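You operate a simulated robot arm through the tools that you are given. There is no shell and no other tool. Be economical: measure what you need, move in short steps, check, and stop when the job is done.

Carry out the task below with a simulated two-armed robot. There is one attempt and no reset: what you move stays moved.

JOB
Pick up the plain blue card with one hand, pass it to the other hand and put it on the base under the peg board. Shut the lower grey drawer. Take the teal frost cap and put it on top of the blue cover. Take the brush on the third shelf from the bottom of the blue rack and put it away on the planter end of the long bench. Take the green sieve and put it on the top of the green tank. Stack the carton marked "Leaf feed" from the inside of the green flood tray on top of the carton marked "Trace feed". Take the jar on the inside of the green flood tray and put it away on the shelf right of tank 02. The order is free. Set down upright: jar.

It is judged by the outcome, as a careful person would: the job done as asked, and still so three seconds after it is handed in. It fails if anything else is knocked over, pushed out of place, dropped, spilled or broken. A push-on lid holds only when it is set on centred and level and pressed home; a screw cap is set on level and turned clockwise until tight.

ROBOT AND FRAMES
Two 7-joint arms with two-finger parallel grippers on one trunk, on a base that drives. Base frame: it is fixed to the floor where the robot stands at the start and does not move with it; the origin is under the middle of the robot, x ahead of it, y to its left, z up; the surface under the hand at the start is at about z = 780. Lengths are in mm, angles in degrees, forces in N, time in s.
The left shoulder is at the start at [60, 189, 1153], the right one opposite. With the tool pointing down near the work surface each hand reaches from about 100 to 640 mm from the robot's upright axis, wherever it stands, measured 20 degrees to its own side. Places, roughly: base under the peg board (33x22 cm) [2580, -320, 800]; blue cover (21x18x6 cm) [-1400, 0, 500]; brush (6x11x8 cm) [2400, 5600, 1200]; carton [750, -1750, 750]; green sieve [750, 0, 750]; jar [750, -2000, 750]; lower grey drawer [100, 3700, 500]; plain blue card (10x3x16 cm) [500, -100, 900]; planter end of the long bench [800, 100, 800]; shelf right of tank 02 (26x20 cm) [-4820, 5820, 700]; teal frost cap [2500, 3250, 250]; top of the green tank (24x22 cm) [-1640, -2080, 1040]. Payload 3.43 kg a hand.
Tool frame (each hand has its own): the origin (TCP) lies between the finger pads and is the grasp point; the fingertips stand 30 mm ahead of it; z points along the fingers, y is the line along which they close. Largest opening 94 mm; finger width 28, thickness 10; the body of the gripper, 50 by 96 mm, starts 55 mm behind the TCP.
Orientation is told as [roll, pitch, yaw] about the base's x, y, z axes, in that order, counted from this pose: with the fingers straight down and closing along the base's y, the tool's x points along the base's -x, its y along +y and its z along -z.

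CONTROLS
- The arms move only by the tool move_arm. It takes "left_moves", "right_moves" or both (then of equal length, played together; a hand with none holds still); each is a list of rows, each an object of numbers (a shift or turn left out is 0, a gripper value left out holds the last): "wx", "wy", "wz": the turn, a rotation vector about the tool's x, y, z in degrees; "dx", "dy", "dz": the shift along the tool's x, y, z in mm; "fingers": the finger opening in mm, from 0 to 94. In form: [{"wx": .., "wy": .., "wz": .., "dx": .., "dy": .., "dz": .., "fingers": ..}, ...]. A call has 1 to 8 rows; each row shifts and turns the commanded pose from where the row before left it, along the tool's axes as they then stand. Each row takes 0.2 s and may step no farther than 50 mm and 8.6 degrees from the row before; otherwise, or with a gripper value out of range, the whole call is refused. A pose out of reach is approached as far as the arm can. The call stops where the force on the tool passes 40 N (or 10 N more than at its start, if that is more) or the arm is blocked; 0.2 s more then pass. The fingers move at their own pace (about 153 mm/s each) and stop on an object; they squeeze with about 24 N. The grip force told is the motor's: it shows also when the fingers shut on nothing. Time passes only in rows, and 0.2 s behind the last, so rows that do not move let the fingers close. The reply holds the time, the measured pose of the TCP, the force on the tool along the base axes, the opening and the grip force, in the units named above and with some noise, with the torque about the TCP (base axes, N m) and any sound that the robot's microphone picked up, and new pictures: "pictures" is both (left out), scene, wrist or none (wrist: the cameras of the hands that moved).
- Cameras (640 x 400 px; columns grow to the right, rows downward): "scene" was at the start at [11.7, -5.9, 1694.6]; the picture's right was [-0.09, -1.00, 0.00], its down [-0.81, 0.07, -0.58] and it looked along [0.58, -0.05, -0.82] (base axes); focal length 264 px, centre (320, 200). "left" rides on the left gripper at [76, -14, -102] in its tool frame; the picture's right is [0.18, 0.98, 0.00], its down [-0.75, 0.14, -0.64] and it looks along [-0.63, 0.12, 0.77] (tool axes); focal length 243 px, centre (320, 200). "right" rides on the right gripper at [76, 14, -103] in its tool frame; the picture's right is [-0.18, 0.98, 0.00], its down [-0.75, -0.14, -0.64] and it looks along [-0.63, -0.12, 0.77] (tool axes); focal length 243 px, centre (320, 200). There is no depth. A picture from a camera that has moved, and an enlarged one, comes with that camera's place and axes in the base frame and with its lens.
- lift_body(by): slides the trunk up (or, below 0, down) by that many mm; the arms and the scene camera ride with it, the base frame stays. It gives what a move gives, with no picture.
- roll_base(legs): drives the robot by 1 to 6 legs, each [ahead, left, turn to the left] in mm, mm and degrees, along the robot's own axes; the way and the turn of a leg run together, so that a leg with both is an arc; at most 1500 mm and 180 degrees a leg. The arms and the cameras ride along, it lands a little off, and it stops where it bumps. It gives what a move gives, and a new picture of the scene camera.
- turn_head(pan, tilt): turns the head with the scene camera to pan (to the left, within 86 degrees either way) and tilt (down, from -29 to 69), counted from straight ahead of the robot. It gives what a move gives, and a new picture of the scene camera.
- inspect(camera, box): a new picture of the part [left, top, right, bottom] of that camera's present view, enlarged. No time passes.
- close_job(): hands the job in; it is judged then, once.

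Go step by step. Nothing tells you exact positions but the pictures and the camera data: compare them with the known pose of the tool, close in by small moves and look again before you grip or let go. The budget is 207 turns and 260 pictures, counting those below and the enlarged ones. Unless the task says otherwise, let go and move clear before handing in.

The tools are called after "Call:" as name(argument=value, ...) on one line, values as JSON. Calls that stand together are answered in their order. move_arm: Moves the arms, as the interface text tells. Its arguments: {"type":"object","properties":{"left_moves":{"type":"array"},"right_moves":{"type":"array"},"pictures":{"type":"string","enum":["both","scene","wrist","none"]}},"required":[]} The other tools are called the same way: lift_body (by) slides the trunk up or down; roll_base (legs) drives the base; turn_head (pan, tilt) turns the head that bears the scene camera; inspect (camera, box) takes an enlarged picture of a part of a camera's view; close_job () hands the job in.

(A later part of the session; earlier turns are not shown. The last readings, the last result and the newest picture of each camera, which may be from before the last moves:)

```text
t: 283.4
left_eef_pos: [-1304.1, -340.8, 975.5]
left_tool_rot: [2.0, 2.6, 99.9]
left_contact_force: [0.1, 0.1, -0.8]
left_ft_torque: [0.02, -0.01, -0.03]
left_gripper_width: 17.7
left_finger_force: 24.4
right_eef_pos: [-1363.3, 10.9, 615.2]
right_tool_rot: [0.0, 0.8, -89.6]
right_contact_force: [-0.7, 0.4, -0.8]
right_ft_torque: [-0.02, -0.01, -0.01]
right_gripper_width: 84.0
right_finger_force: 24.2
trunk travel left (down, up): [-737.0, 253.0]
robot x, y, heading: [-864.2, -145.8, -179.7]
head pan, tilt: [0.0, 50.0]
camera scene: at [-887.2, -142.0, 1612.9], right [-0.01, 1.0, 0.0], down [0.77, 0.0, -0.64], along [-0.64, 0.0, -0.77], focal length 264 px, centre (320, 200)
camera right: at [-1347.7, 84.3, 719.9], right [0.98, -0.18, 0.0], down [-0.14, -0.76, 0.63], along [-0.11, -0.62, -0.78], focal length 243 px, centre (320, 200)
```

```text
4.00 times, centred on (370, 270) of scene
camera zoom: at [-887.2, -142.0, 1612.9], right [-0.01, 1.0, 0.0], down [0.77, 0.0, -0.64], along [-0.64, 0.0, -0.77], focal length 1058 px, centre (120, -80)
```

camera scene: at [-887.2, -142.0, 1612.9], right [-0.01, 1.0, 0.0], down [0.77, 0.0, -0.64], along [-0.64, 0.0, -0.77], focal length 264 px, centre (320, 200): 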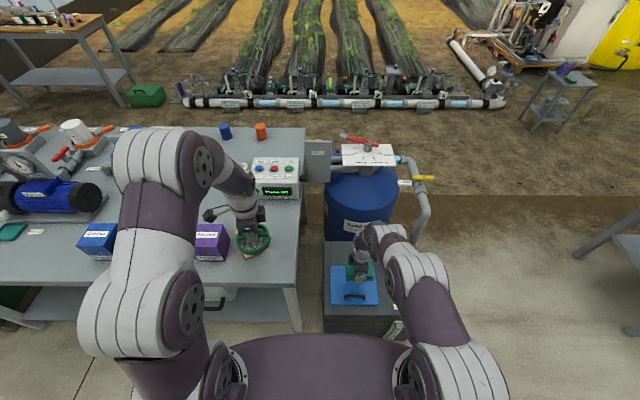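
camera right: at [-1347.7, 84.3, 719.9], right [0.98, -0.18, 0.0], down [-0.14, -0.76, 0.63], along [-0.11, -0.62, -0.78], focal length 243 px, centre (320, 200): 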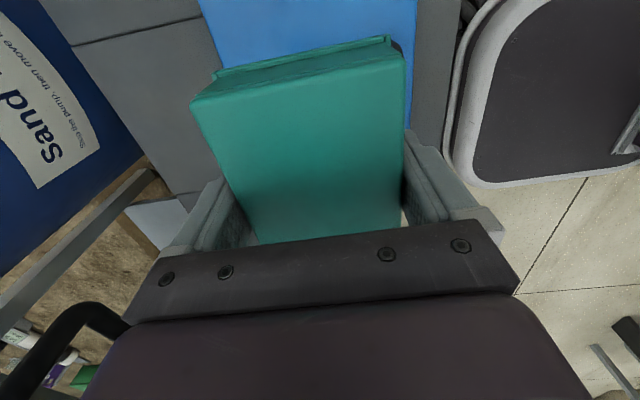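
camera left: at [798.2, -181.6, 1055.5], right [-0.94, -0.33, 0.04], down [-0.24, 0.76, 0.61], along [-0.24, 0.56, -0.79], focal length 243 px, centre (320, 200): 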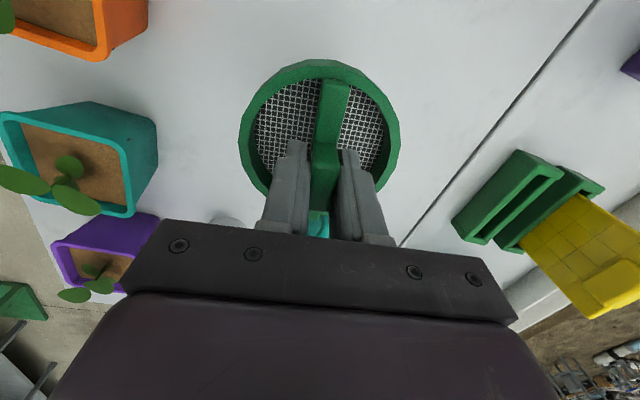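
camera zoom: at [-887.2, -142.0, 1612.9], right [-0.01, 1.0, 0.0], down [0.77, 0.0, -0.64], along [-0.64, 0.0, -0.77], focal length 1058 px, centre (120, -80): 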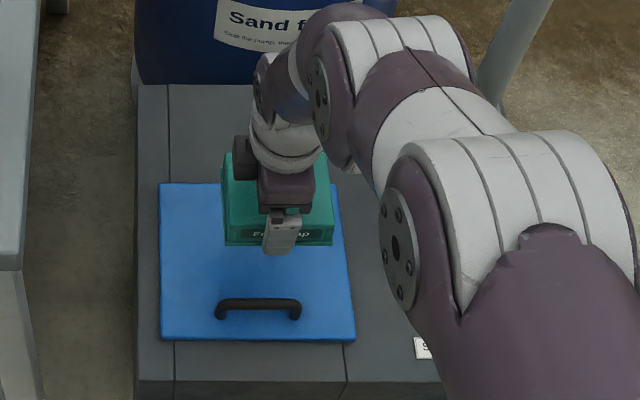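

Call:
move_arm(right_moves=[{"dy": -12, "dx": -8, "dz": 25}, {"dz": 30}, {"dz": 20}], pictures="none")

Call:
inspect(camera="scene", box=[310, 220, 430, 320])

```text
t: 284.2
left_eef_pos: [-1303.0, -341.4, 976.2]
left_tool_rot: [2.0, 2.7, 99.8]
left_contact_force: [-0.9, -0.3, -1.0]
left_ft_torque: [-0.02, -0.02, 0.05]
left_gripper_width: 17.7
left_finger_force: 23.8
right_eef_pos: [-1388.7, -0.8, 586.7]
right_tool_rot: [-1.2, 0.8, -89.3]
right_contact_force: [0.4, -0.3, -0.9]
right_ft_torque: [0.02, -0.01, 0.03]
right_gripper_width: 84.2
right_finger_force: 24.0
right hand out of reach, approached as far as the arm can: row 2, 3
trunk travel left (down, up): [-737.0, 253.0]
robot x, y, heading: [-868.7, -145.3, -179.6]
head pan, tilt: [0.0, 50.0]
stopped in row 3 (right hand): the arm was blocked; the commanded pose is now the measured one
```

```text
4.00 times, centred on (370, 270) of scene
camera zoom: at [-886.7, -142.8, 1612.8], right [-0.01, 1.0, 0.0], down [0.77, 0.0, -0.64], along [-0.64, 0.0, -0.77], focal length 1058 px, centre (120, -80)
```

zoom: 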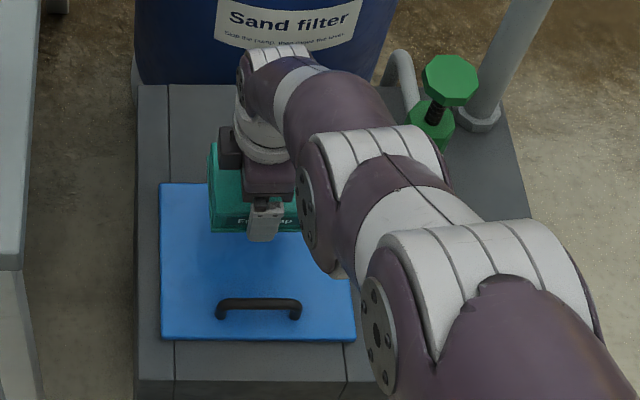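

Call:
move_arm(left_moves=[{"dz": -40}, {"dz": -40}, {"dz": -30}], pictures="none")

Call:
lift_body(by=-60)

```text
t: 285.0
left_eef_pos: [-1300.6, -333.6, 1085.7]
left_tool_rot: [2.1, 2.7, 99.9]
left_contact_force: [-0.6, 0.4, -0.8]
left_ft_torque: [-0.05, 0.04, -0.02]
left_gripper_width: 17.7
left_finger_force: 24.3
right_eef_pos: [-1393.4, -0.3, 590.2]
right_tool_rot: [-1.7, 0.6, -89.6]
right_contact_force: [-0.1, -0.1, 0.3]
right_ft_torque: [0.02, 0.0, 0.01]
right_gripper_width: 84.2
right_finger_force: 24.1
trunk travel left (down, up): [-737.0, 253.0]
robot x, y, heading: [-869.1, -140.2, -179.8]
head pan, tilt: [0.0, 50.0]
```

```text
t: 286.0
left_eef_pos: [-1302.2, -335.0, 1026.1]
left_tool_rot: [2.0, 2.7, 99.8]
left_contact_force: [0.6, 0.2, -0.5]
left_ft_torque: [0.01, 0.01, 0.02]
left_gripper_width: 17.8
left_finger_force: 23.6
right_eef_pos: [-1394.5, -0.8, 530.8]
right_tool_rot: [-1.9, 0.7, -89.6]
right_contact_force: [0.2, -0.3, -1.8]
right_ft_torque: [0.04, 0.01, 0.01]
right_gripper_width: 84.2
right_finger_force: 24.5
trunk travel left (down, up): [-677.0, 313.0]
robot x, y, heading: [-868.2, -144.1, -179.9]
head pan, tilt: [0.0, 50.0]
```

Call:
move_arm(right_moves=[{"dy": 18, "wx": -1.9}, {"dz": 5}, {"dz": 5}], pictures="none")

Call:
inspect(camera="scene", box=[310, 200, 430, 300])

```text
t: 286.8
left_eef_pos: [-1301.5, -334.2, 1026.0]
left_tool_rot: [2.0, 2.8, 99.8]
left_contact_force: [-0.3, -0.5, -1.2]
left_ft_torque: [0.02, 0.05, 0.02]
left_gripper_width: 17.7
left_finger_force: 23.4
right_eef_pos: [-1372.4, -1.2, 515.4]
right_tool_rot: [0.6, 0.7, -89.6]
right_contact_force: [-0.5, 0.0, -0.9]
right_ft_torque: [0.03, 0.05, 0.0]
right_gripper_width: 84.1
right_finger_force: 24.3
trunk travel left (down, up): [-677.0, 313.0]
robot x, y, heading: [-868.1, -142.2, -179.5]
head pan, tilt: [0.0, 50.0]
```

```text
4.00 times, centred on (370, 250) of scene
camera zoom: at [-886.3, -142.6, 1552.8], right [-0.01, 1.0, 0.0], down [0.77, 0.0, -0.64], along [-0.64, 0.0, -0.77], focal length 1058 px, centre (120, 0)
```

zoom: 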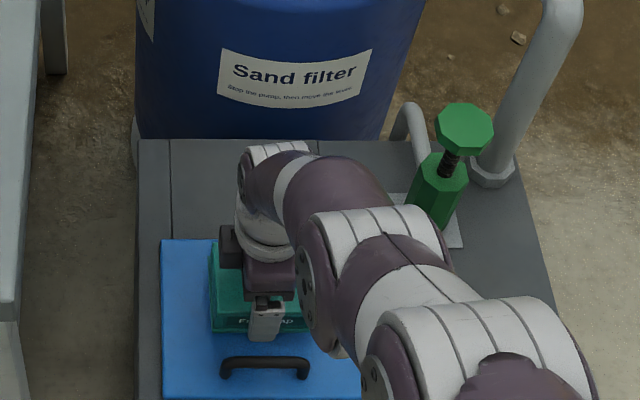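

Call:
move_arm(right_moves=[{"dz": 5}, {"dz": 5}, {"dz": 4}], pictures="none")

```text
t: 287.4
left_eef_pos: [-1302.5, -334.2, 1026.2]
left_tool_rot: [2.1, 2.6, 99.8]
left_contact_force: [0.4, -0.9, -0.7]
left_ft_torque: [0.01, 0.0, 0.03]
left_gripper_width: 17.6
left_finger_force: 23.7
right_eef_pos: [-1389.0, -2.1, 534.8]
right_tool_rot: [0.7, 0.7, -89.5]
right_contact_force: [0.0, -0.2, -1.2]
right_ft_torque: [0.0, 0.01, -0.02]
right_gripper_width: 83.9
right_finger_force: 23.4
right hand out of reach, approached as far as the arm can: row 3
trunk travel left (down, up): [-677.0, 313.0]
robot x, y, heading: [-868.0, -141.6, -179.8]
head pan, tilt: [0.0, 50.0]
stopped in row 3 (right hand): the arm was blocked; the commanded pose is now the measured one
```

Call:
move_arm(left_moves=[{"dz": -40}, {"dz": -40}], right_moves=[{"dy": 14, "dz": -30}, {"dz": -30}], pictures="none")

Call:
lift_body(by=-70)

```text
t: 288.1
left_eef_pos: [-1288.4, -331.9, 1080.9]
left_tool_rot: [2.0, 2.7, 99.8]
left_contact_force: [0.6, -0.1, -0.5]
left_ft_torque: [0.02, -0.02, 0.0]
left_gripper_width: 17.5
left_finger_force: 24.1
left hand out of reach, approached as far as the arm can: row 2
right_eef_pos: [-1373.3, 0.5, 591.6]
right_tool_rot: [0.6, 0.7, -89.5]
right_contact_force: [-0.1, 0.1, 0.3]
right_ft_torque: [0.0, 0.01, -0.01]
right_gripper_width: 84.0
right_finger_force: 23.5
trunk travel left (down, up): [-677.0, 313.0]
robot x, y, heading: [-867.2, -141.8, -179.9]
head pan, tilt: [0.0, 50.0]
```

```text
t: 289.1
left_eef_pos: [-1288.5, -331.6, 1010.9]
left_tool_rot: [2.1, 2.7, 99.8]
left_contact_force: [-0.4, 0.1, -0.6]
left_ft_torque: [-0.01, 0.03, -0.02]
left_gripper_width: 17.5
left_finger_force: 23.2
right_eef_pos: [-1375.0, -1.0, 521.8]
right_tool_rot: [0.6, 0.6, -89.6]
right_contact_force: [0.5, 0.5, -0.8]
right_ft_torque: [0.0, 0.0, 0.0]
right_gripper_width: 84.2
right_finger_force: 24.5
trunk travel left (down, up): [-607.0, 383.0]
robot x, y, heading: [-865.2, -143.6, -179.6]
head pan, tilt: [0.0, 50.0]
```

Call:
move_arm(right_moves=[{"dz": 8}, {"dz": 5}, {"dz": 4}, {"dz": 4}], pictures="none")

```text
t: 290.1
left_eef_pos: [-1290.3, -331.8, 1009.4]
left_tool_rot: [2.0, 2.7, 99.8]
left_contact_force: [0.1, 0.7, -1.0]
left_ft_torque: [0.0, 0.04, -0.01]
left_gripper_width: 17.4
left_finger_force: 24.2
right_eef_pos: [-1373.5, -0.3, 502.0]
right_tool_rot: [0.7, 0.7, -89.6]
right_contact_force: [0.7, -0.4, -1.5]
right_ft_torque: [-0.04, 0.03, 0.01]
right_gripper_width: 84.0
right_finger_force: 23.8
trunk travel left (down, up): [-607.0, 383.0]
robot x, y, heading: [-866.1, -141.7, -179.6]
head pan, tilt: [0.0, 50.0]
```

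Call:
move_arm(right_moves=[{"dz": 4}, {"dz": 4}, {"dz": 4}], pictures="wrist")

```text
t: 290.9
left_eef_pos: [-1287.8, -332.7, 1011.4]
left_tool_rot: [2.2, 2.7, 99.7]
left_contact_force: [0.1, 0.5, 0.1]
left_ft_torque: [0.01, 0.0, 0.02]
left_gripper_width: 17.9
left_finger_force: 24.2
right_eef_pos: [-1374.6, 0.6, 492.3]
right_tool_rot: [0.4, 0.6, -89.7]
right_contact_force: [6.6, 1.7, 23.5]
right_ft_torque: [-0.1, 0.25, -0.01]
right_gripper_width: 84.2
right_finger_force: 23.7
trunk travel left (down, up): [-607.0, 383.0]
robot x, y, heading: [-867.1, -143.1, -179.8]
head pan, tilt: [0.0, 50.0]
camera right: at [-1360.8, 73.8, 596.5], right [0.98, -0.18, 0.0], down [-0.14, -0.76, 0.63], along [-0.11, -0.62, -0.78], focal length 243 px, centre (320, 200)
```

right: 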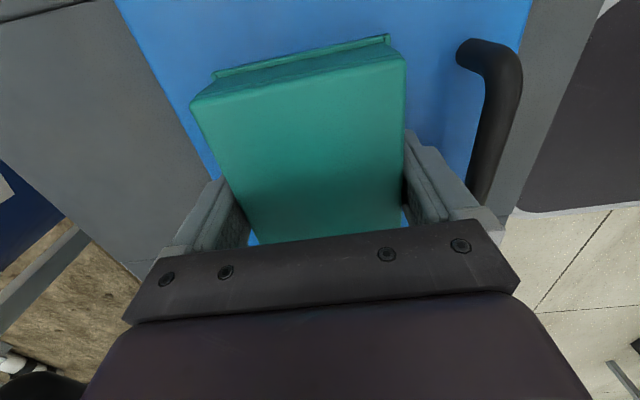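

Call:
move_arm(right_moves=[{"fingers": 94}, {"fingers": 94}, {"dz": -20}, {"dz": -35}, {"dz": -45}, {"dz": -45}], pictures="wrist")

```text
t: 292.3
left_eef_pos: [-1288.6, -332.3, 1011.3]
left_tool_rot: [2.1, 2.7, 99.8]
left_contact_force: [-0.5, -0.4, 0.1]
left_ft_torque: [-0.03, -0.02, 0.02]
left_gripper_width: 18.0
left_finger_force: 24.0
right_eef_pos: [-1373.2, -3.2, 634.5]
right_tool_rot: [0.7, 0.7, -89.6]
right_contact_force: [-0.7, -0.5, -0.4]
right_ft_torque: [0.0, 0.03, 0.01]
right_gripper_width: 94.0
right_finger_force: 0.0
trunk travel left (down, up): [-607.0, 383.0]
robot x, y, heading: [-869.6, -145.2, -179.6]
head pan, tilt: [0.0, 50.0]
camera right: at [-1360.1, 71.5, 739.2], right [0.98, -0.18, 0.01], down [-0.14, -0.76, 0.63], along [-0.1, -0.62, -0.78], focal length 243 px, centre (320, 200)
```

right: 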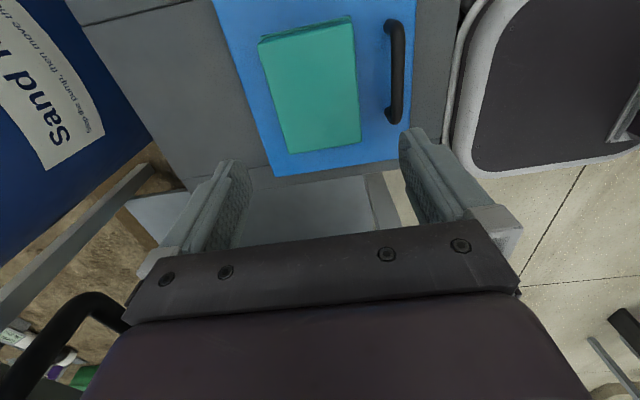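

Call:
lift_body(by=370)

Call:
roll_base(legs=[[-220, 0, 0], [0, 1000, 0], [0, 760, 0]])

```text
t: 295.9
left_eef_pos: [-1288.8, -331.8, 1380.9]
left_tool_rot: [2.0, 2.7, 99.8]
left_contact_force: [-0.1, -0.3, -0.5]
left_ft_torque: [0.02, 0.01, -0.02]
left_gripper_width: 17.5
left_finger_force: 23.9
right_eef_pos: [-1374.9, -2.3, 1005.7]
right_tool_rot: [0.7, 0.7, -89.6]
right_contact_force: [-0.5, -0.2, 0.1]
right_ft_torque: [0.02, 0.02, 0.01]
right_gripper_width: 94.1
right_finger_force: 0.1
trunk travel left (down, up): [-977.0, 13.0]
robot x, y, heading: [-868.0, -140.3, -179.7]
head pan, tilt: [0.0, 50.0]
```

```text
t: 306.1
left_eef_pos: [-1081.4, -2085.4, 1380.1]
left_tool_rot: [2.1, 2.9, 98.7]
left_contact_force: [-0.2, -1.2, -1.0]
left_ft_torque: [0.01, 0.04, 0.03]
left_gripper_width: 17.6
left_finger_force: 24.0
right_eef_pos: [-1159.9, -1754.8, 1004.4]
right_tool_rot: [0.7, 0.7, -90.6]
right_contact_force: [0.2, 0.2, 0.8]
right_ft_torque: [-0.01, 0.02, -0.02]
right_gripper_width: 94.0
right_finger_force: 0.1
trunk travel left (down, up): [-977.0, 13.0]
robot x, y, heading: [-654.6, -1904.1, 179.3]
head pan, tilt: [0.0, 50.0]
camera scene: at [-673.9, -1903.5, 1852.8], right [0.01, 1.0, 0.0], down [0.77, -0.01, -0.64], along [-0.64, 0.01, -0.77], focal length 264 px, centre (320, 200)
```

scene: 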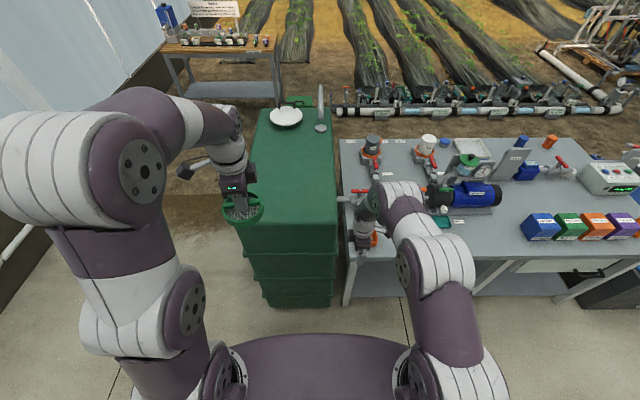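

Call:
inspect(camera="scene", box=[220, 80, 360, 280])

```text
2.00 times, centred on (290, 180) of scene
camera zoom: at [-673.9, -1903.5, 1852.8], right [0.01, 1.0, 0.0], down [0.77, -0.01, -0.64], along [-0.64, 0.01, -0.77], focal length 529 px, centre (380, 240)
```

zoom: 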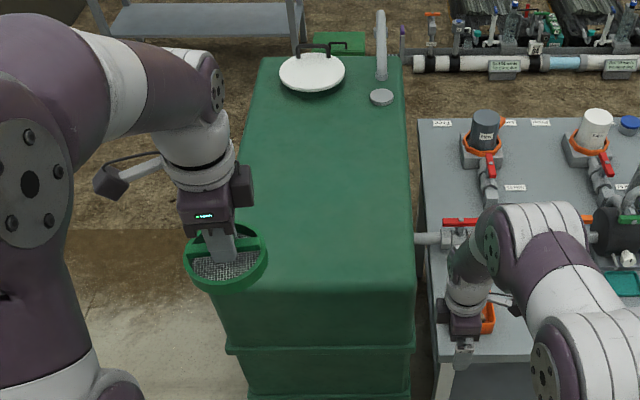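

Call:
move_arm(right_moves=[{"dz": -45}, {"dz": -45}, {"dz": -45, "dy": 20}, {"dz": -45, "dy": 20}, {"dz": -40, "dy": 25}, {"dy": 45}, {"dy": 45}, {"dy": 45}], pictures="none")

Call:
roll_base(legs=[[285, 0, 0.7]])

```text
t: 307.9
left_eef_pos: [-1078.5, -2085.1, 1380.8]
left_tool_rot: [2.1, 2.7, 98.8]
left_contact_force: [0.2, -0.6, -0.4]
left_ft_torque: [0.02, -0.02, 0.01]
left_gripper_width: 17.7
left_finger_force: 23.5
right_eef_pos: [-960.7, -1761.5, 1228.5]
right_tool_rot: [0.5, 0.6, -90.6]
right_contact_force: [-0.6, 0.0, 0.2]
right_ft_torque: [0.01, 0.0, 0.01]
right_gripper_width: 93.9
right_finger_force: 0.0
trunk travel left (down, up): [-977.0, 13.0]
robot x, y, heading: [-657.0, -1904.3, 179.5]
head pan, tilt: [0.0, 50.0]
```

```text
t: 309.9
left_eef_pos: [-1360.7, -2089.9, 1380.8]
left_tool_rot: [2.2, 2.8, 99.6]
left_contact_force: [-0.1, -0.1, -0.6]
left_ft_torque: [0.01, 0.04, 0.0]
left_gripper_width: 17.7
left_finger_force: 23.9
right_eef_pos: [-1245.7, -1762.4, 1228.8]
right_tool_rot: [0.7, 0.7, -89.9]
right_contact_force: [0.7, 0.6, 0.2]
right_ft_torque: [0.01, 0.0, 0.0]
right_gripper_width: 94.1
right_finger_force: 0.0
trunk travel left (down, up): [-977.0, 13.0]
robot x, y, heading: [-936.9, -1906.4, -180.3]
head pan, tilt: [0.0, 50.0]
camera scene: at [-955.3, -1903.2, 1852.9], right [0.0, 1.0, 0.0], down [0.76, 0.0, -0.64], along [-0.64, 0.0, -0.76], focal length 264 px, centre (320, 200)
```

scene: 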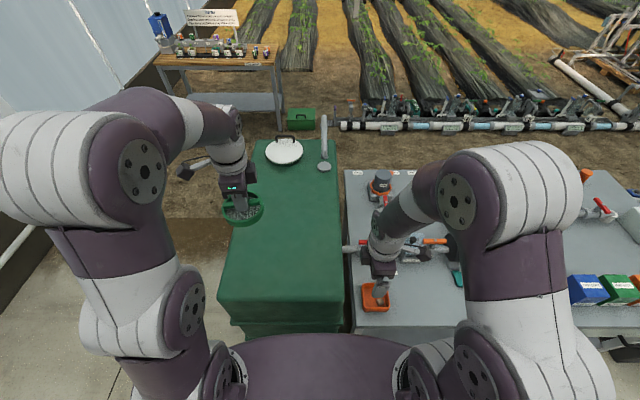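

Call:
move_arm(left_moves=[{"dy": 32, "dx": -8, "dz": 36}, {"dy": 32, "dx": -8, "dz": 36}, {"dy": 32, "dx": -8, "dz": 36}, {"dy": 32, "dx": -8, "dz": 36}, {"dy": 32, "dx": -8, "dz": 36}, {"dy": 32, "dx": -8, "dz": 20}, {"dy": 32, "dx": -8}, {"dy": 28, "dx": -7}], pictures="both")

```text
t: 311.7
left_eef_pos: [-1554.2, -2084.9, 1183.4]
left_tool_rot: [2.1, 2.7, 99.4]
left_contact_force: [-0.4, -0.3, -0.6]
left_ft_torque: [0.04, 0.02, -0.01]
left_gripper_width: 17.6
left_finger_force: 24.1
left hand out of reach, approached as far as the arm can: row 6, 7, 8
right_eef_pos: [-1250.4, -1763.1, 1228.1]
right_tool_rot: [0.7, 0.7, -89.9]
right_contact_force: [-0.2, -0.2, 0.5]
right_ft_torque: [0.02, -0.01, 0.01]
right_gripper_width: 94.0
right_finger_force: 0.0
trunk travel left (down, up): [-977.0, 13.0]
robot x, y, heading: [-939.8, -1903.1, -180.1]
head pan, tilt: [0.0, 50.0]
camera scene: at [-958.6, -1903.2, 1852.8], right [0.0, 1.0, 0.0], down [0.77, 0.0, -0.64], along [-0.64, 0.0, -0.77], focal length 264 px, centre (320, 200)
camera left: at [-1524.4, -2152.8, 1287.0], right [-0.94, -0.34, 0.04], down [-0.25, 0.75, 0.61], along [-0.24, 0.56, -0.79], focal length 243 px, centre (320, 200)
```

scene: 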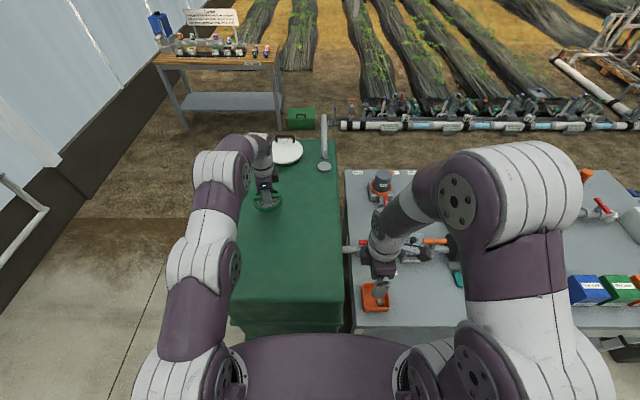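
left: 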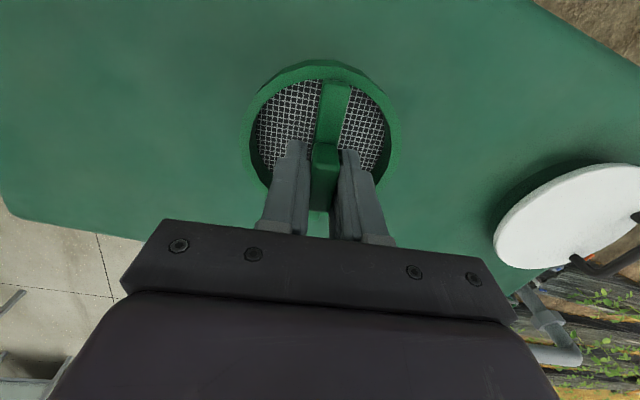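

Call:
roll_base(legs=[[38, 0, 0]])

Call:
move_arm(left_moves=[{"dz": 30}, {"dz": 25, "dy": 15}, {"dy": 15}], pictures="none")

```text
t: 312.6
left_eef_pos: [-1583.2, -2084.7, 1188.2]
left_tool_rot: [2.5, 2.5, 99.6]
left_contact_force: [0.1, 0.2, 0.6]
left_ft_torque: [0.04, 0.06, 0.01]
left_gripper_width: 17.7
left_finger_force: 24.1
right_eef_pos: [-1279.5, -1762.5, 1230.5]
right_tool_rot: [0.2, 0.7, -89.9]
right_contact_force: [0.2, 0.0, 0.7]
right_ft_torque: [0.01, 0.05, -0.03]
right_gripper_width: 94.2
right_finger_force: 0.0
trunk travel left (down, up): [-977.0, 13.0]
robot x, y, heading: [-976.4, -1904.7, 180.0]
head pan, tilt: [0.0, 50.0]
camera scene: at [-983.0, -1903.2, 1853.0], right [0.0, 1.0, 0.0], down [0.76, 0.0, -0.65], along [-0.65, 0.0, -0.76], focal length 264 px, centre (320, 200)
```

scene: 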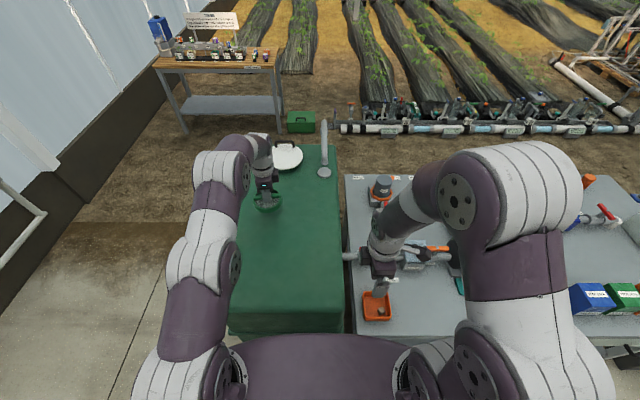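

```text
t: 313.4
left_eef_pos: [-1606.6, -2091.9, 1129.6]
left_tool_rot: [2.1, 2.7, 99.3]
left_contact_force: [-0.1, -0.9, -0.4]
left_ft_torque: [-0.01, -0.04, 0.0]
left_gripper_width: 17.4
left_finger_force: 23.6
left hand out of reach, approached as far as the arm can: row 3
right_eef_pos: [-1287.1, -1762.6, 1228.6]
right_tool_rot: [0.6, 0.7, -89.9]
right_contact_force: [-0.9, -0.3, -0.7]
right_ft_torque: [0.0, 0.0, -0.01]
right_gripper_width: 93.8
right_finger_force: 0.1
trunk travel left (down, up): [-977.0, 13.0]
robot x, y, heading: [-979.0, -1904.1, 180.0]
head pan, tilt: [0.0, 50.0]
```

Call:
move_arm(left_moves=[{"dz": 20}, {"dz": 5}, {"dz": 5}, {"dz": 4}], pictures="none")

```text
t: 314.3
left_eef_pos: [-1610.0, -2092.7, 1105.3]
left_tool_rot: [3.1, 2.5, 99.5]
left_contact_force: [7.2, -0.7, 18.8]
left_ft_torque: [0.49, -1.08, -0.21]
left_gripper_width: 18.2
left_finger_force: 24.0
right_eef_pos: [-1284.5, -1762.7, 1228.9]
right_tool_rot: [0.5, 0.7, -89.8]
right_contact_force: [1.1, -0.6, 0.4]
right_ft_torque: [-0.02, -0.01, -0.02]
right_gripper_width: 94.0
right_finger_force: 0.0
trunk travel left (down, up): [-977.0, 13.0]
robot x, y, heading: [-978.6, -1906.1, -180.1]
head pan, tilt: [0.0, 50.0]
stopped in row 4 (left hand): the force on the tool passed its limit at 44 N (the readings are from after the stop); the commanded pose is now the measured one
```

Call:
move_arm(left_moves=[{"fingers": 30}, {"fingers": 44}, {"dz": -20}, {"dz": -40}, {"dz": -40}], pictures="both")

```text
t: 315.5
left_eef_pos: [-1597.3, -2089.6, 1178.3]
left_tool_rot: [2.8, 2.6, 99.5]
left_contact_force: [-0.7, 0.9, -0.3]
left_ft_torque: [-0.01, -0.01, 0.0]
left_gripper_width: 44.1
left_finger_force: 0.1
left hand out of reach, approached as far as the arm can: row 4, 5
right_eef_pos: [-1286.4, -1764.3, 1228.9]
right_tool_rot: [0.6, 0.8, -89.9]
right_contact_force: [0.5, 0.5, 0.5]
right_ft_torque: [-0.03, -0.01, 0.02]
right_gripper_width: 94.0
right_finger_force: 0.1
trunk travel left (down, up): [-977.0, 13.0]
robot x, y, heading: [-974.7, -1903.7, -179.9]
head pan, tilt: [0.0, 50.0]
camera scene: at [-994.3, -1902.8, 1852.7], right [0.0, 1.0, 0.0], down [0.77, 0.0, -0.64], along [-0.64, 0.0, -0.77], focal length 264 px, centre (320, 200)
camera left: at [-1565.6, -2157.0, 1281.5], right [-0.94, -0.34, 0.06], down [-0.24, 0.75, 0.61], along [-0.25, 0.56, -0.79], focal length 243 px, centre (320, 200)
```

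scene: 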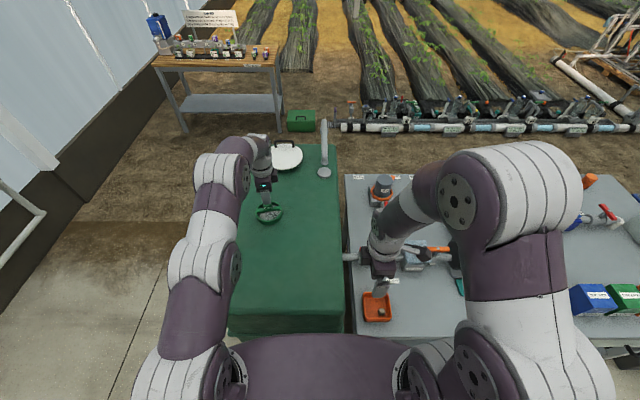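
left: 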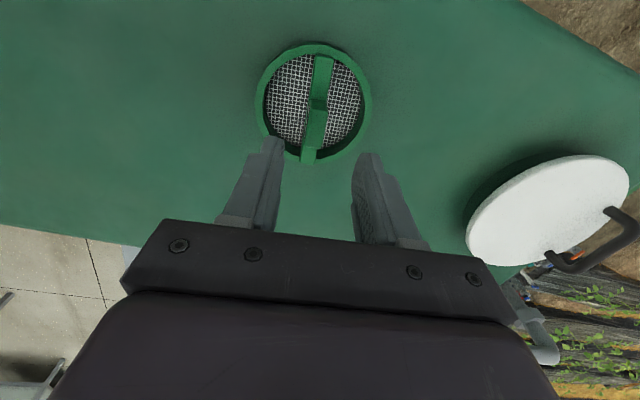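

Call:
move_arm(left_moves=[{"dy": -45, "dz": -10}, {"dy": -45, "dz": -15}, {"dy": -45, "dz": -15}, {"dy": -45, "dz": -15}, {"dy": -45}], pictures="none")

Call:
roll_base(legs=[[-350, 0, 0], [0, -1500, 0], [0, -1450, 0], [-1250, 0, 0], [-1180, 0, 0]])

```text
t: 316.7
left_eef_pos: [-1372.8, -2049.5, 1222.4]
left_tool_rot: [3.0, 2.6, 99.5]
left_contact_force: [0.8, -0.3, -0.1]
left_ft_torque: [-0.02, 0.01, 0.0]
left_gripper_width: 44.0
left_finger_force: 0.0
right_eef_pos: [-1284.7, -1763.0, 1229.9]
right_tool_rot: [0.5, 0.8, -89.9]
right_contact_force: [-0.5, -0.8, 0.0]
right_ft_torque: [0.0, 0.0, -0.03]
right_gripper_width: 93.9
right_finger_force: 0.0
trunk travel left (down, up): [-977.0, 13.0]
robot x, y, heading: [-980.4, -1906.8, -179.9]
head pan, tilt: [0.0, 50.0]
```

```text
t: 344.4
left_eef_pos: [1379.6, 984.3, 1222.3]
left_tool_rot: [2.8, 2.6, 101.6]
left_contact_force: [0.0, 0.2, 0.3]
left_ft_torque: [-0.01, -0.02, 0.01]
left_gripper_width: 44.0
left_finger_force: 0.0
right_eef_pos: [1458.4, 1274.1, 1227.9]
right_tool_rot: [0.6, 0.7, -87.7]
right_contact_force: [0.9, -0.4, 0.0]
right_ft_torque: [-0.01, 0.0, -0.02]
right_gripper_width: 93.9
right_finger_force: 0.0
trunk travel left (down, up): [-977.0, 13.0]
robot x, y, heading: [1771.7, 1148.8, -178.0]
head pan, tilt: [0.0, 50.0]
camera scene: at [1753.9, 1144.8, 1852.8], right [-0.04, 1.0, 0.0], down [0.77, 0.03, -0.64], along [-0.64, -0.02, -0.77], focal length 264 px, centre (320, 200)
```

scene: 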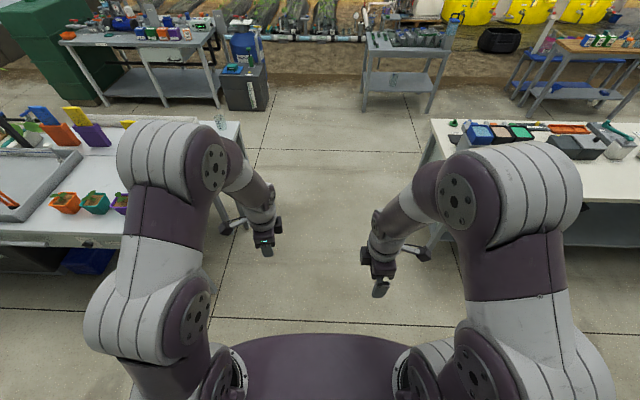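

Call:
roll_base(legs=[[-30, 0, -2], [0, 1500, 0]])

Call:
turn_head(pan=45, tilt=40)

```text
t: 352.2
left_eef_pos: [1410.1, -486.8, 1220.7]
left_tool_rot: [2.9, 2.6, 99.9]
left_contact_force: [0.3, 0.2, 1.0]
left_ft_torque: [0.01, 0.0, 0.0]
left_gripper_width: 43.8
left_finger_force: 0.1
right_eef_pos: [1496.5, -199.9, 1227.7]
right_tool_rot: [0.8, 0.7, -89.7]
right_contact_force: [0.7, -0.3, -0.1]
right_ft_torque: [-0.04, 0.01, 0.01]
right_gripper_width: 94.0
right_finger_force: 0.1
trunk travel left (down, up): [-977.0, 13.0]
robot x, y, heading: [1807.1, -341.7, -179.7]
head pan, tilt: [0.0, 50.0]
camera scene: at [1789.0, -338.1, 1852.8], right [-0.01, 1.0, 0.0], down [0.77, 0.0, -0.64], along [-0.64, 0.0, -0.77], focal length 264 px, centre (320, 200)
```

scene: 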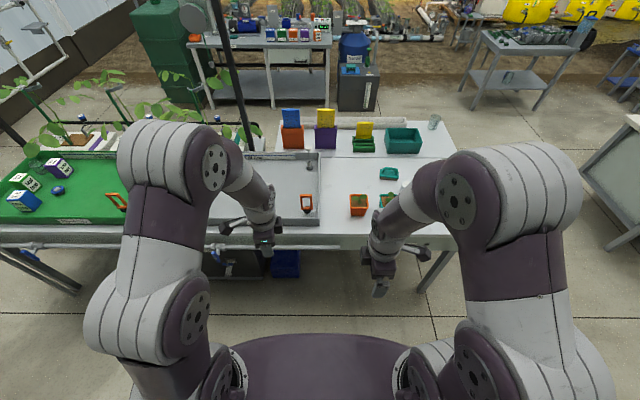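

```text
t: 353.3
left_eef_pos: [1409.4, -486.3, 1222.2]
left_tool_rot: [2.8, 2.7, 99.9]
left_contact_force: [-0.4, -0.5, -0.1]
left_ft_torque: [0.04, -0.01, -0.01]
left_gripper_width: 44.0
left_finger_force: 0.1
right_eef_pos: [1497.4, -198.9, 1228.4]
right_tool_rot: [0.6, 0.6, -89.5]
right_contact_force: [-0.1, 0.0, -0.3]
right_ft_torque: [-0.02, 0.0, 0.01]
right_gripper_width: 94.2
right_finger_force: 0.1
trunk travel left (down, up): [-977.0, 13.0]
robot x, y, heading: [1802.3, -341.3, -179.9]
head pan, tilt: [45.0, 40.0]
camera scene: at [1806.1, -398.6, 1867.0], right [-0.71, 0.7, 0.0], down [0.45, 0.46, -0.77], along [-0.54, -0.54, -0.64], focal length 264 px, centre (320, 200)
```

scene: 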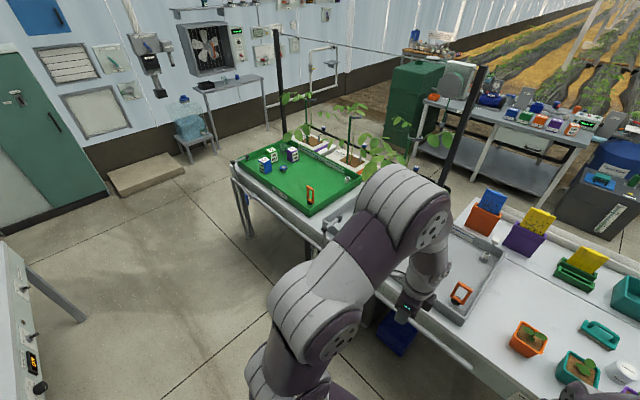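

Call:
roll_base(legs=[[0, 1450, 0]])

Call:
turn_head(pan=0, tilt=45)

```text
t: 360.4
left_eef_pos: [1399.5, -1908.5, 1220.7]
left_tool_rot: [2.9, 2.6, 98.6]
left_contact_force: [-0.8, -0.3, 0.0]
left_ft_torque: [0.01, 0.01, 0.0]
left_gripper_width: 43.8
left_finger_force: 0.0
right_eef_pos: [1494.0, -1623.0, 1228.7]
right_tool_rot: [0.6, 0.6, -90.8]
right_contact_force: [-1.0, 0.1, 0.1]
right_ft_torque: [0.01, -0.03, -0.02]
right_gripper_width: 93.9
right_finger_force: 0.0
trunk travel left (down, up): [-977.0, 13.0]
robot x, y, heading: [1800.1, -1767.2, 179.2]
head pan, tilt: [45.0, 40.0]
camera scene: at [1797.3, -1828.2, 1867.0], right [-0.7, 0.72, 0.0], down [0.46, 0.45, -0.77], along [-0.55, -0.53, -0.64], focal length 264 px, centre (320, 200)
```

scene: 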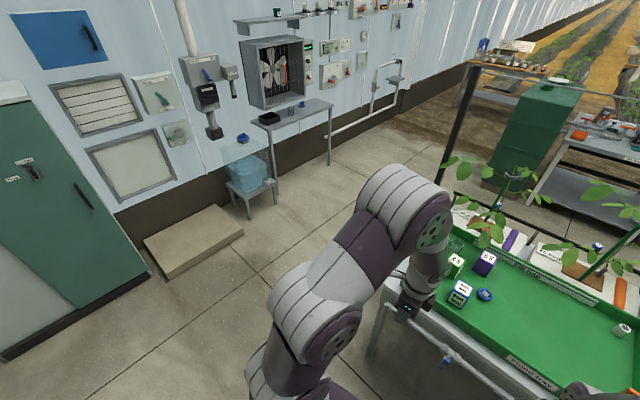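

```text
t: 361.6
left_eef_pos: [1399.7, -1908.3, 1222.3]
left_tool_rot: [2.9, 2.6, 98.6]
left_contact_force: [0.3, -0.1, -0.2]
left_ft_torque: [-0.02, 0.02, 0.01]
left_gripper_width: 43.8
left_finger_force: 0.0
right_eef_pos: [1493.1, -1622.9, 1228.2]
right_tool_rot: [0.8, 0.8, -90.8]
right_contact_force: [-0.3, 1.3, -0.3]
right_ft_torque: [0.0, 0.0, -0.02]
right_gripper_width: 94.1
right_finger_force: 0.0
trunk travel left (down, up): [-977.0, 13.0]
robot x, y, heading: [1798.0, -1769.8, 179.0]
head pan, tilt: [0.0, 45.0]
camera scene: at [1777.1, -1768.4, 1859.7], right [0.01, 1.0, 0.0], down [0.71, -0.01, -0.71], along [-0.71, 0.01, -0.71], focal length 264 px, centre (320, 200)
```

scene: 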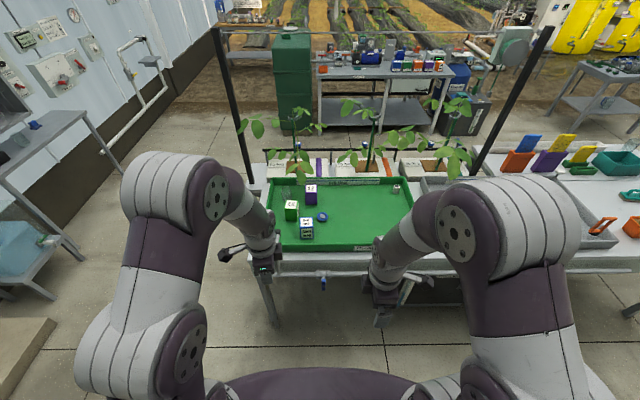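

Call:
inspect(camera="scene", box=[250, 160, 430, 270])

```text
3.56 times, centred on (340, 215) of scene
camera zoom: at [1777.1, -1768.4, 1859.7], right [0.01, 1.0, 0.0], down [0.71, -0.01, -0.71], along [-0.71, 0.01, -0.71], focal length 940 px, centre (249, 147)
```

zoom: 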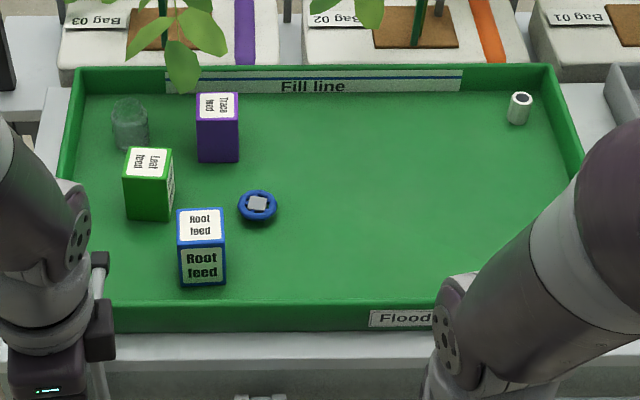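

Call:
roll_base(legs=[[250, -20, 0.9], [170, 0, 0]])

Call:
lift_body(by=-130)

Call:
move_arm(left_moves=[{"dz": 20, "dx": 10, "fingers": 94}, {"dy": 40}, {"dy": 40}, {"dy": 10}], pictures="both")

```text
t: 364.5
left_eef_pos: [983.5, -1901.8, 1223.4]
left_tool_rot: [3.0, 2.6, 100.2]
left_contact_force: [0.7, -0.3, -0.4]
left_ft_torque: [0.01, 0.04, 0.0]
left_gripper_width: 44.1
left_finger_force: 0.0
right_eef_pos: [1068.0, -1613.2, 1229.6]
right_tool_rot: [0.5, 0.7, -89.1]
right_contact_force: [0.5, 0.7, 0.3]
right_ft_torque: [0.01, 0.06, 0.0]
right_gripper_width: 93.8
right_finger_force: 0.0
trunk travel left (down, up): [-977.0, 13.0]
robot x, y, heading: [1374.2, -1751.6, -179.3]
head pan, tilt: [0.0, 45.0]
camera scene: at [1358.0, -1750.4, 1859.8], right [-0.01, 1.0, 0.0], down [0.7, 0.01, -0.71], along [-0.71, -0.01, -0.7], focal length 264 px, centre (320, 200)
```

scene: 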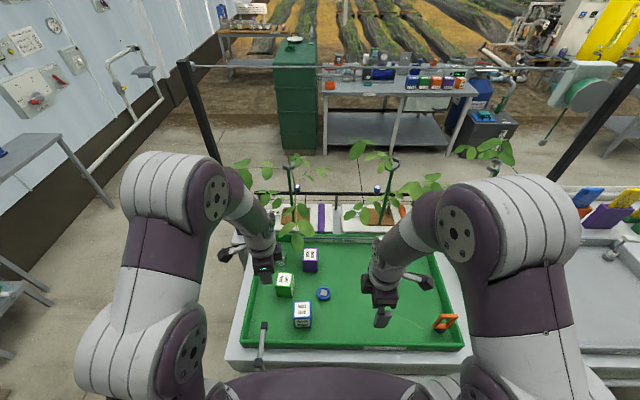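

```text
t: 366.0
left_eef_pos: [979.2, -1901.7, 1091.6]
left_tool_rot: [3.0, 2.7, 100.2]
left_contact_force: [-0.4, 0.4, 0.9]
left_ft_torque: [0.0, -0.01, 0.0]
left_gripper_width: 43.9
left_finger_force: 0.0
right_eef_pos: [1064.1, -1613.2, 1098.4]
right_tool_rot: [0.6, 0.7, -89.1]
right_contact_force: [0.5, 0.6, 0.0]
right_ft_torque: [0.01, 0.02, -0.04]
right_gripper_width: 94.0
right_finger_force: 0.1
trunk travel left (down, up): [-847.0, 143.0]
robot x, y, heading: [1375.4, -1749.1, -179.1]
head pan, tilt: [0.0, 45.0]
```

```text
t: 367.0
left_eef_pos: [891.2, -1928.2, 1074.9]
left_tool_rot: [2.8, 2.6, 100.2]
left_contact_force: [0.2, 0.8, -1.1]
left_ft_torque: [0.01, 0.02, 0.01]
left_gripper_width: 93.8
left_finger_force: 0.0
right_eef_pos: [1065.1, -1613.9, 1099.3]
right_tool_rot: [0.6, 0.8, -89.2]
right_contact_force: [-0.8, 0.2, -0.7]
right_ft_torque: [0.01, -0.01, 0.01]
right_gripper_width: 94.0
right_finger_force: 0.0
trunk travel left (down, up): [-847.0, 143.0]
robot x, y, heading: [1374.6, -1748.3, -179.3]
head pan, tilt: [0.0, 45.0]
camera scene: at [1352.5, -1750.6, 1729.7], right [-0.01, 1.0, 0.0], down [0.71, 0.01, -0.71], along [-0.71, -0.01, -0.71], focal length 264 px, centre (320, 200)
camera left: at [924.0, -1996.2, 1179.2], right [-0.93, -0.35, 0.06], down [-0.25, 0.75, 0.61], along [-0.26, 0.56, -0.79], focal length 243 px, centre (320, 200)
```

scene: 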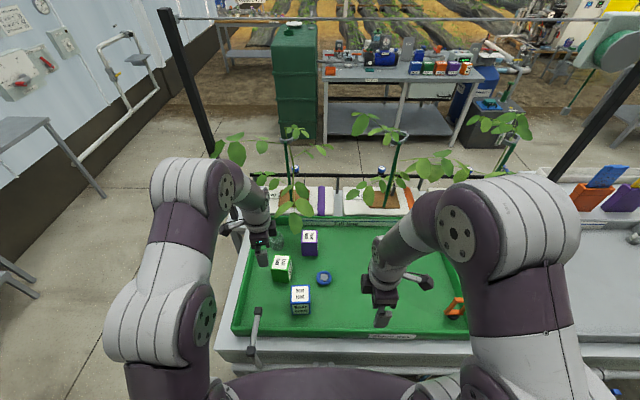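
left: 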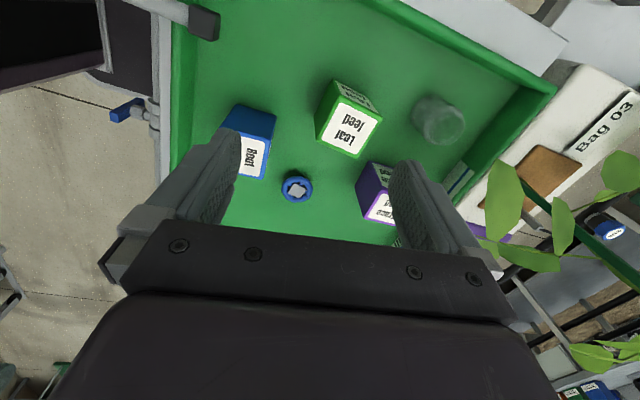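

Call:
inspect(camera="left", box=[220, 60, 480, 240])

```text
2.22 times, centred on (350, 150) of left
camera zoom: at [924.0, -1996.2, 1179.2], right [-0.93, -0.35, 0.06], down [-0.25, 0.75, 0.61], along [-0.26, 0.56, -0.79], focal length 539 px, centre (253, 311)
```

zoom: 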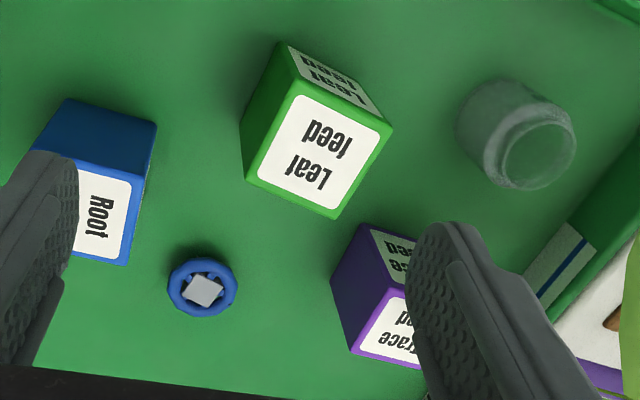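

Call:
move_arm(left_moves=[{"wz": 7, "wx": 2.8}, {"wz": 6.2, "wy": -2.6}, {"dy": 33, "dx": -14}, {"dy": 33, "dx": -14}, {"dz": 45}, {"dz": 45}], pictures="wrist")

```text
t: 368.4
left_eef_pos: [825.9, -1895.2, 984.5]
left_tool_rot: [-0.5, 0.2, 87.0]
left_contact_force: [0.0, -0.1, 0.1]
left_ft_torque: [0.0, -0.01, 0.01]
left_gripper_width: 94.1
left_finger_force: 0.1
right_eef_pos: [1063.6, -1614.1, 1098.2]
right_tool_rot: [0.7, 0.7, -89.2]
right_contact_force: [0.2, 0.3, 0.4]
right_ft_torque: [0.04, -0.03, 0.01]
right_gripper_width: 93.7
right_finger_force: 0.0
trunk travel left (down, up): [-847.0, 143.0]
robot x, y, heading: [1376.5, -1748.1, -179.1]
head pan, tilt: [0.0, 45.0]
camera left: at [836.2, -1973.2, 1086.2], right [-0.99, -0.13, -0.01], down [-0.11, 0.76, 0.64], along [-0.08, 0.63, -0.77], focal length 243 px, centre (320, 200)
```

left: 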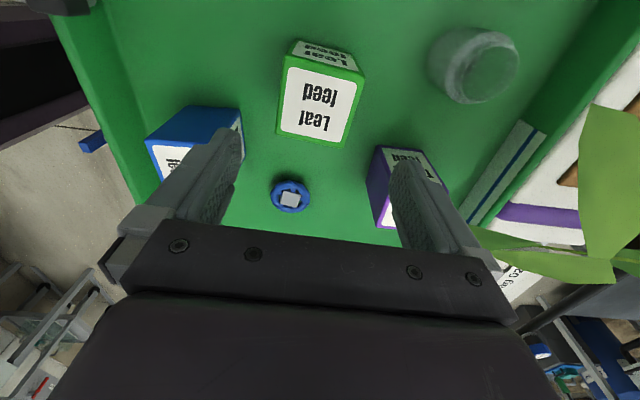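

Call:
move_arm(left_moves=[{"dx": 6, "dy": -2, "dz": 40}, {"dz": 40}], pictures="wrist")

```text
t: 369.0
left_eef_pos: [827.0, -1901.7, 903.1]
left_tool_rot: [-0.5, 0.1, 87.0]
left_contact_force: [0.7, -0.6, 0.5]
left_ft_torque: [0.02, 0.01, -0.02]
left_gripper_width: 93.9
left_finger_force: 0.1
right_eef_pos: [1062.9, -1614.2, 1097.5]
right_tool_rot: [0.8, 0.7, -89.1]
right_contact_force: [0.2, 0.0, -0.5]
right_ft_torque: [-0.03, 0.0, 0.0]
right_gripper_width: 94.1
right_finger_force: 0.1
trunk travel left (down, up): [-847.0, 143.0]
robot x, y, heading: [1376.8, -1751.0, -179.2]
head pan, tilt: [0.0, 45.0]
camera left: at [837.6, -1978.3, 1004.7], right [-0.99, -0.13, -0.01], down [-0.11, 0.76, 0.64], along [-0.08, 0.63, -0.77], focal length 243 px, centre (320, 200)
```

left: 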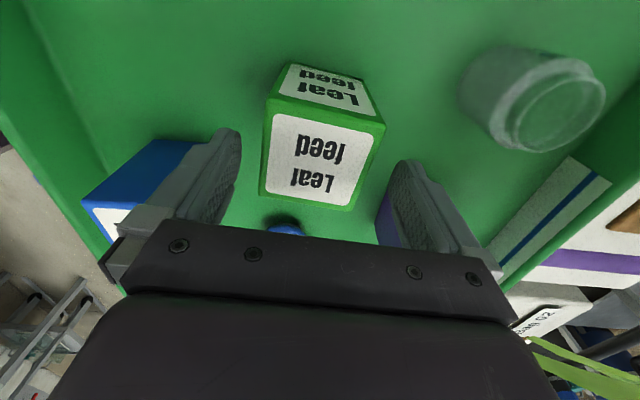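

Call:
move_arm(left_moves=[{"dz": 30}, {"dz": 27}, {"fingers": 0}, {"fingers": 0}, {"dz": -20}], pictures="wrist")

```text
t: 370.2
left_eef_pos: [832.4, -1904.4, 868.3]
left_tool_rot: [-0.5, 0.1, 86.9]
left_contact_force: [1.0, 1.0, -2.4]
left_ft_torque: [0.01, 0.02, -0.02]
left_gripper_width: 70.1
left_finger_force: 24.2
right_eef_pos: [1063.7, -1614.8, 1097.4]
right_tool_rot: [0.7, 0.7, -89.1]
right_contact_force: [0.9, -0.2, 0.5]
right_ft_torque: [0.01, -0.01, 0.03]
right_gripper_width: 94.1
right_finger_force: 0.1
trunk travel left (down, up): [-847.0, 143.0]
robot x, y, heading: [1372.5, -1746.8, -179.5]
head pan, tilt: [0.0, 45.0]
camera left: at [842.9, -1979.9, 969.1], right [-0.99, -0.13, -0.01], down [-0.11, 0.76, 0.64], along [-0.08, 0.63, -0.77], focal length 243 px, centre (320, 200)
```

left: 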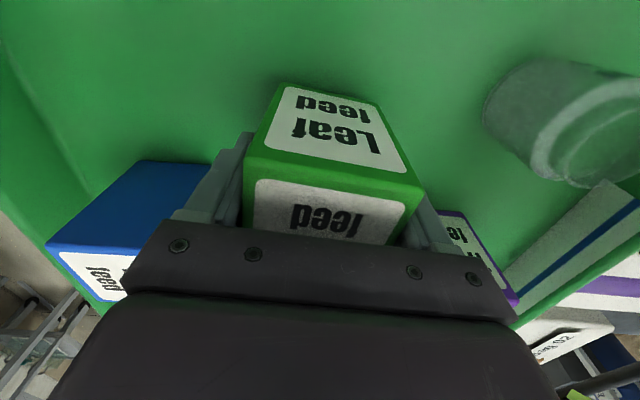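

Call:
move_arm(left_moves=[{"dz": -45}, {"dz": -45}, {"dz": -45}, {"dz": -15}], pictures="wrist")

Call:
inspect(camera="scene", box=[220, 210, 360, 330])

```text
t: 371.2
left_eef_pos: [827.8, -1903.7, 1017.8]
left_tool_rot: [-0.5, 0.2, 87.0]
left_contact_force: [-0.7, -0.5, -3.7]
left_ft_torque: [0.01, -0.01, 0.0]
left_gripper_width: 69.5
left_finger_force: 23.7
right_eef_pos: [1063.7, -1614.5, 1096.7]
right_tool_rot: [0.7, 0.7, -89.1]
right_contact_force: [0.4, 0.0, -0.3]
right_ft_torque: [-0.01, -0.01, 0.0]
right_gripper_width: 94.3
right_finger_force: 0.1
trunk travel left (down, up): [-847.0, 143.0]
robot x, y, heading: [1369.2, -1751.6, -179.1]
head pan, tilt: [0.0, 45.0]
camera left: at [839.2, -1981.3, 1119.4], right [-0.99, -0.13, -0.01], down [-0.11, 0.76, 0.64], along [-0.08, 0.63, -0.77], focal length 243 px, centre (320, 200)
```

left: 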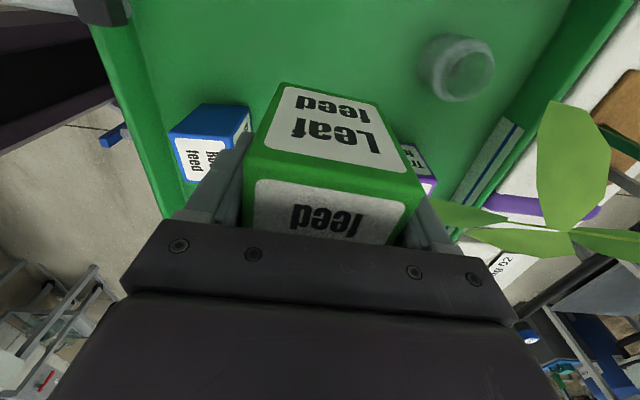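

```text
3.33 times, centred on (290, 270) of scene
camera zoom: at [1351.9, -1750.5, 1729.7], right [-0.01, 1.0, 0.0], down [0.71, 0.01, -0.71], along [-0.71, -0.01, -0.71], focal length 882 px, centre (420, -33)
```

zoom: 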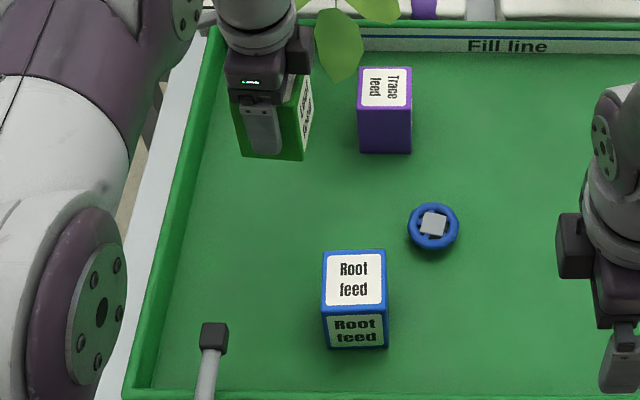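

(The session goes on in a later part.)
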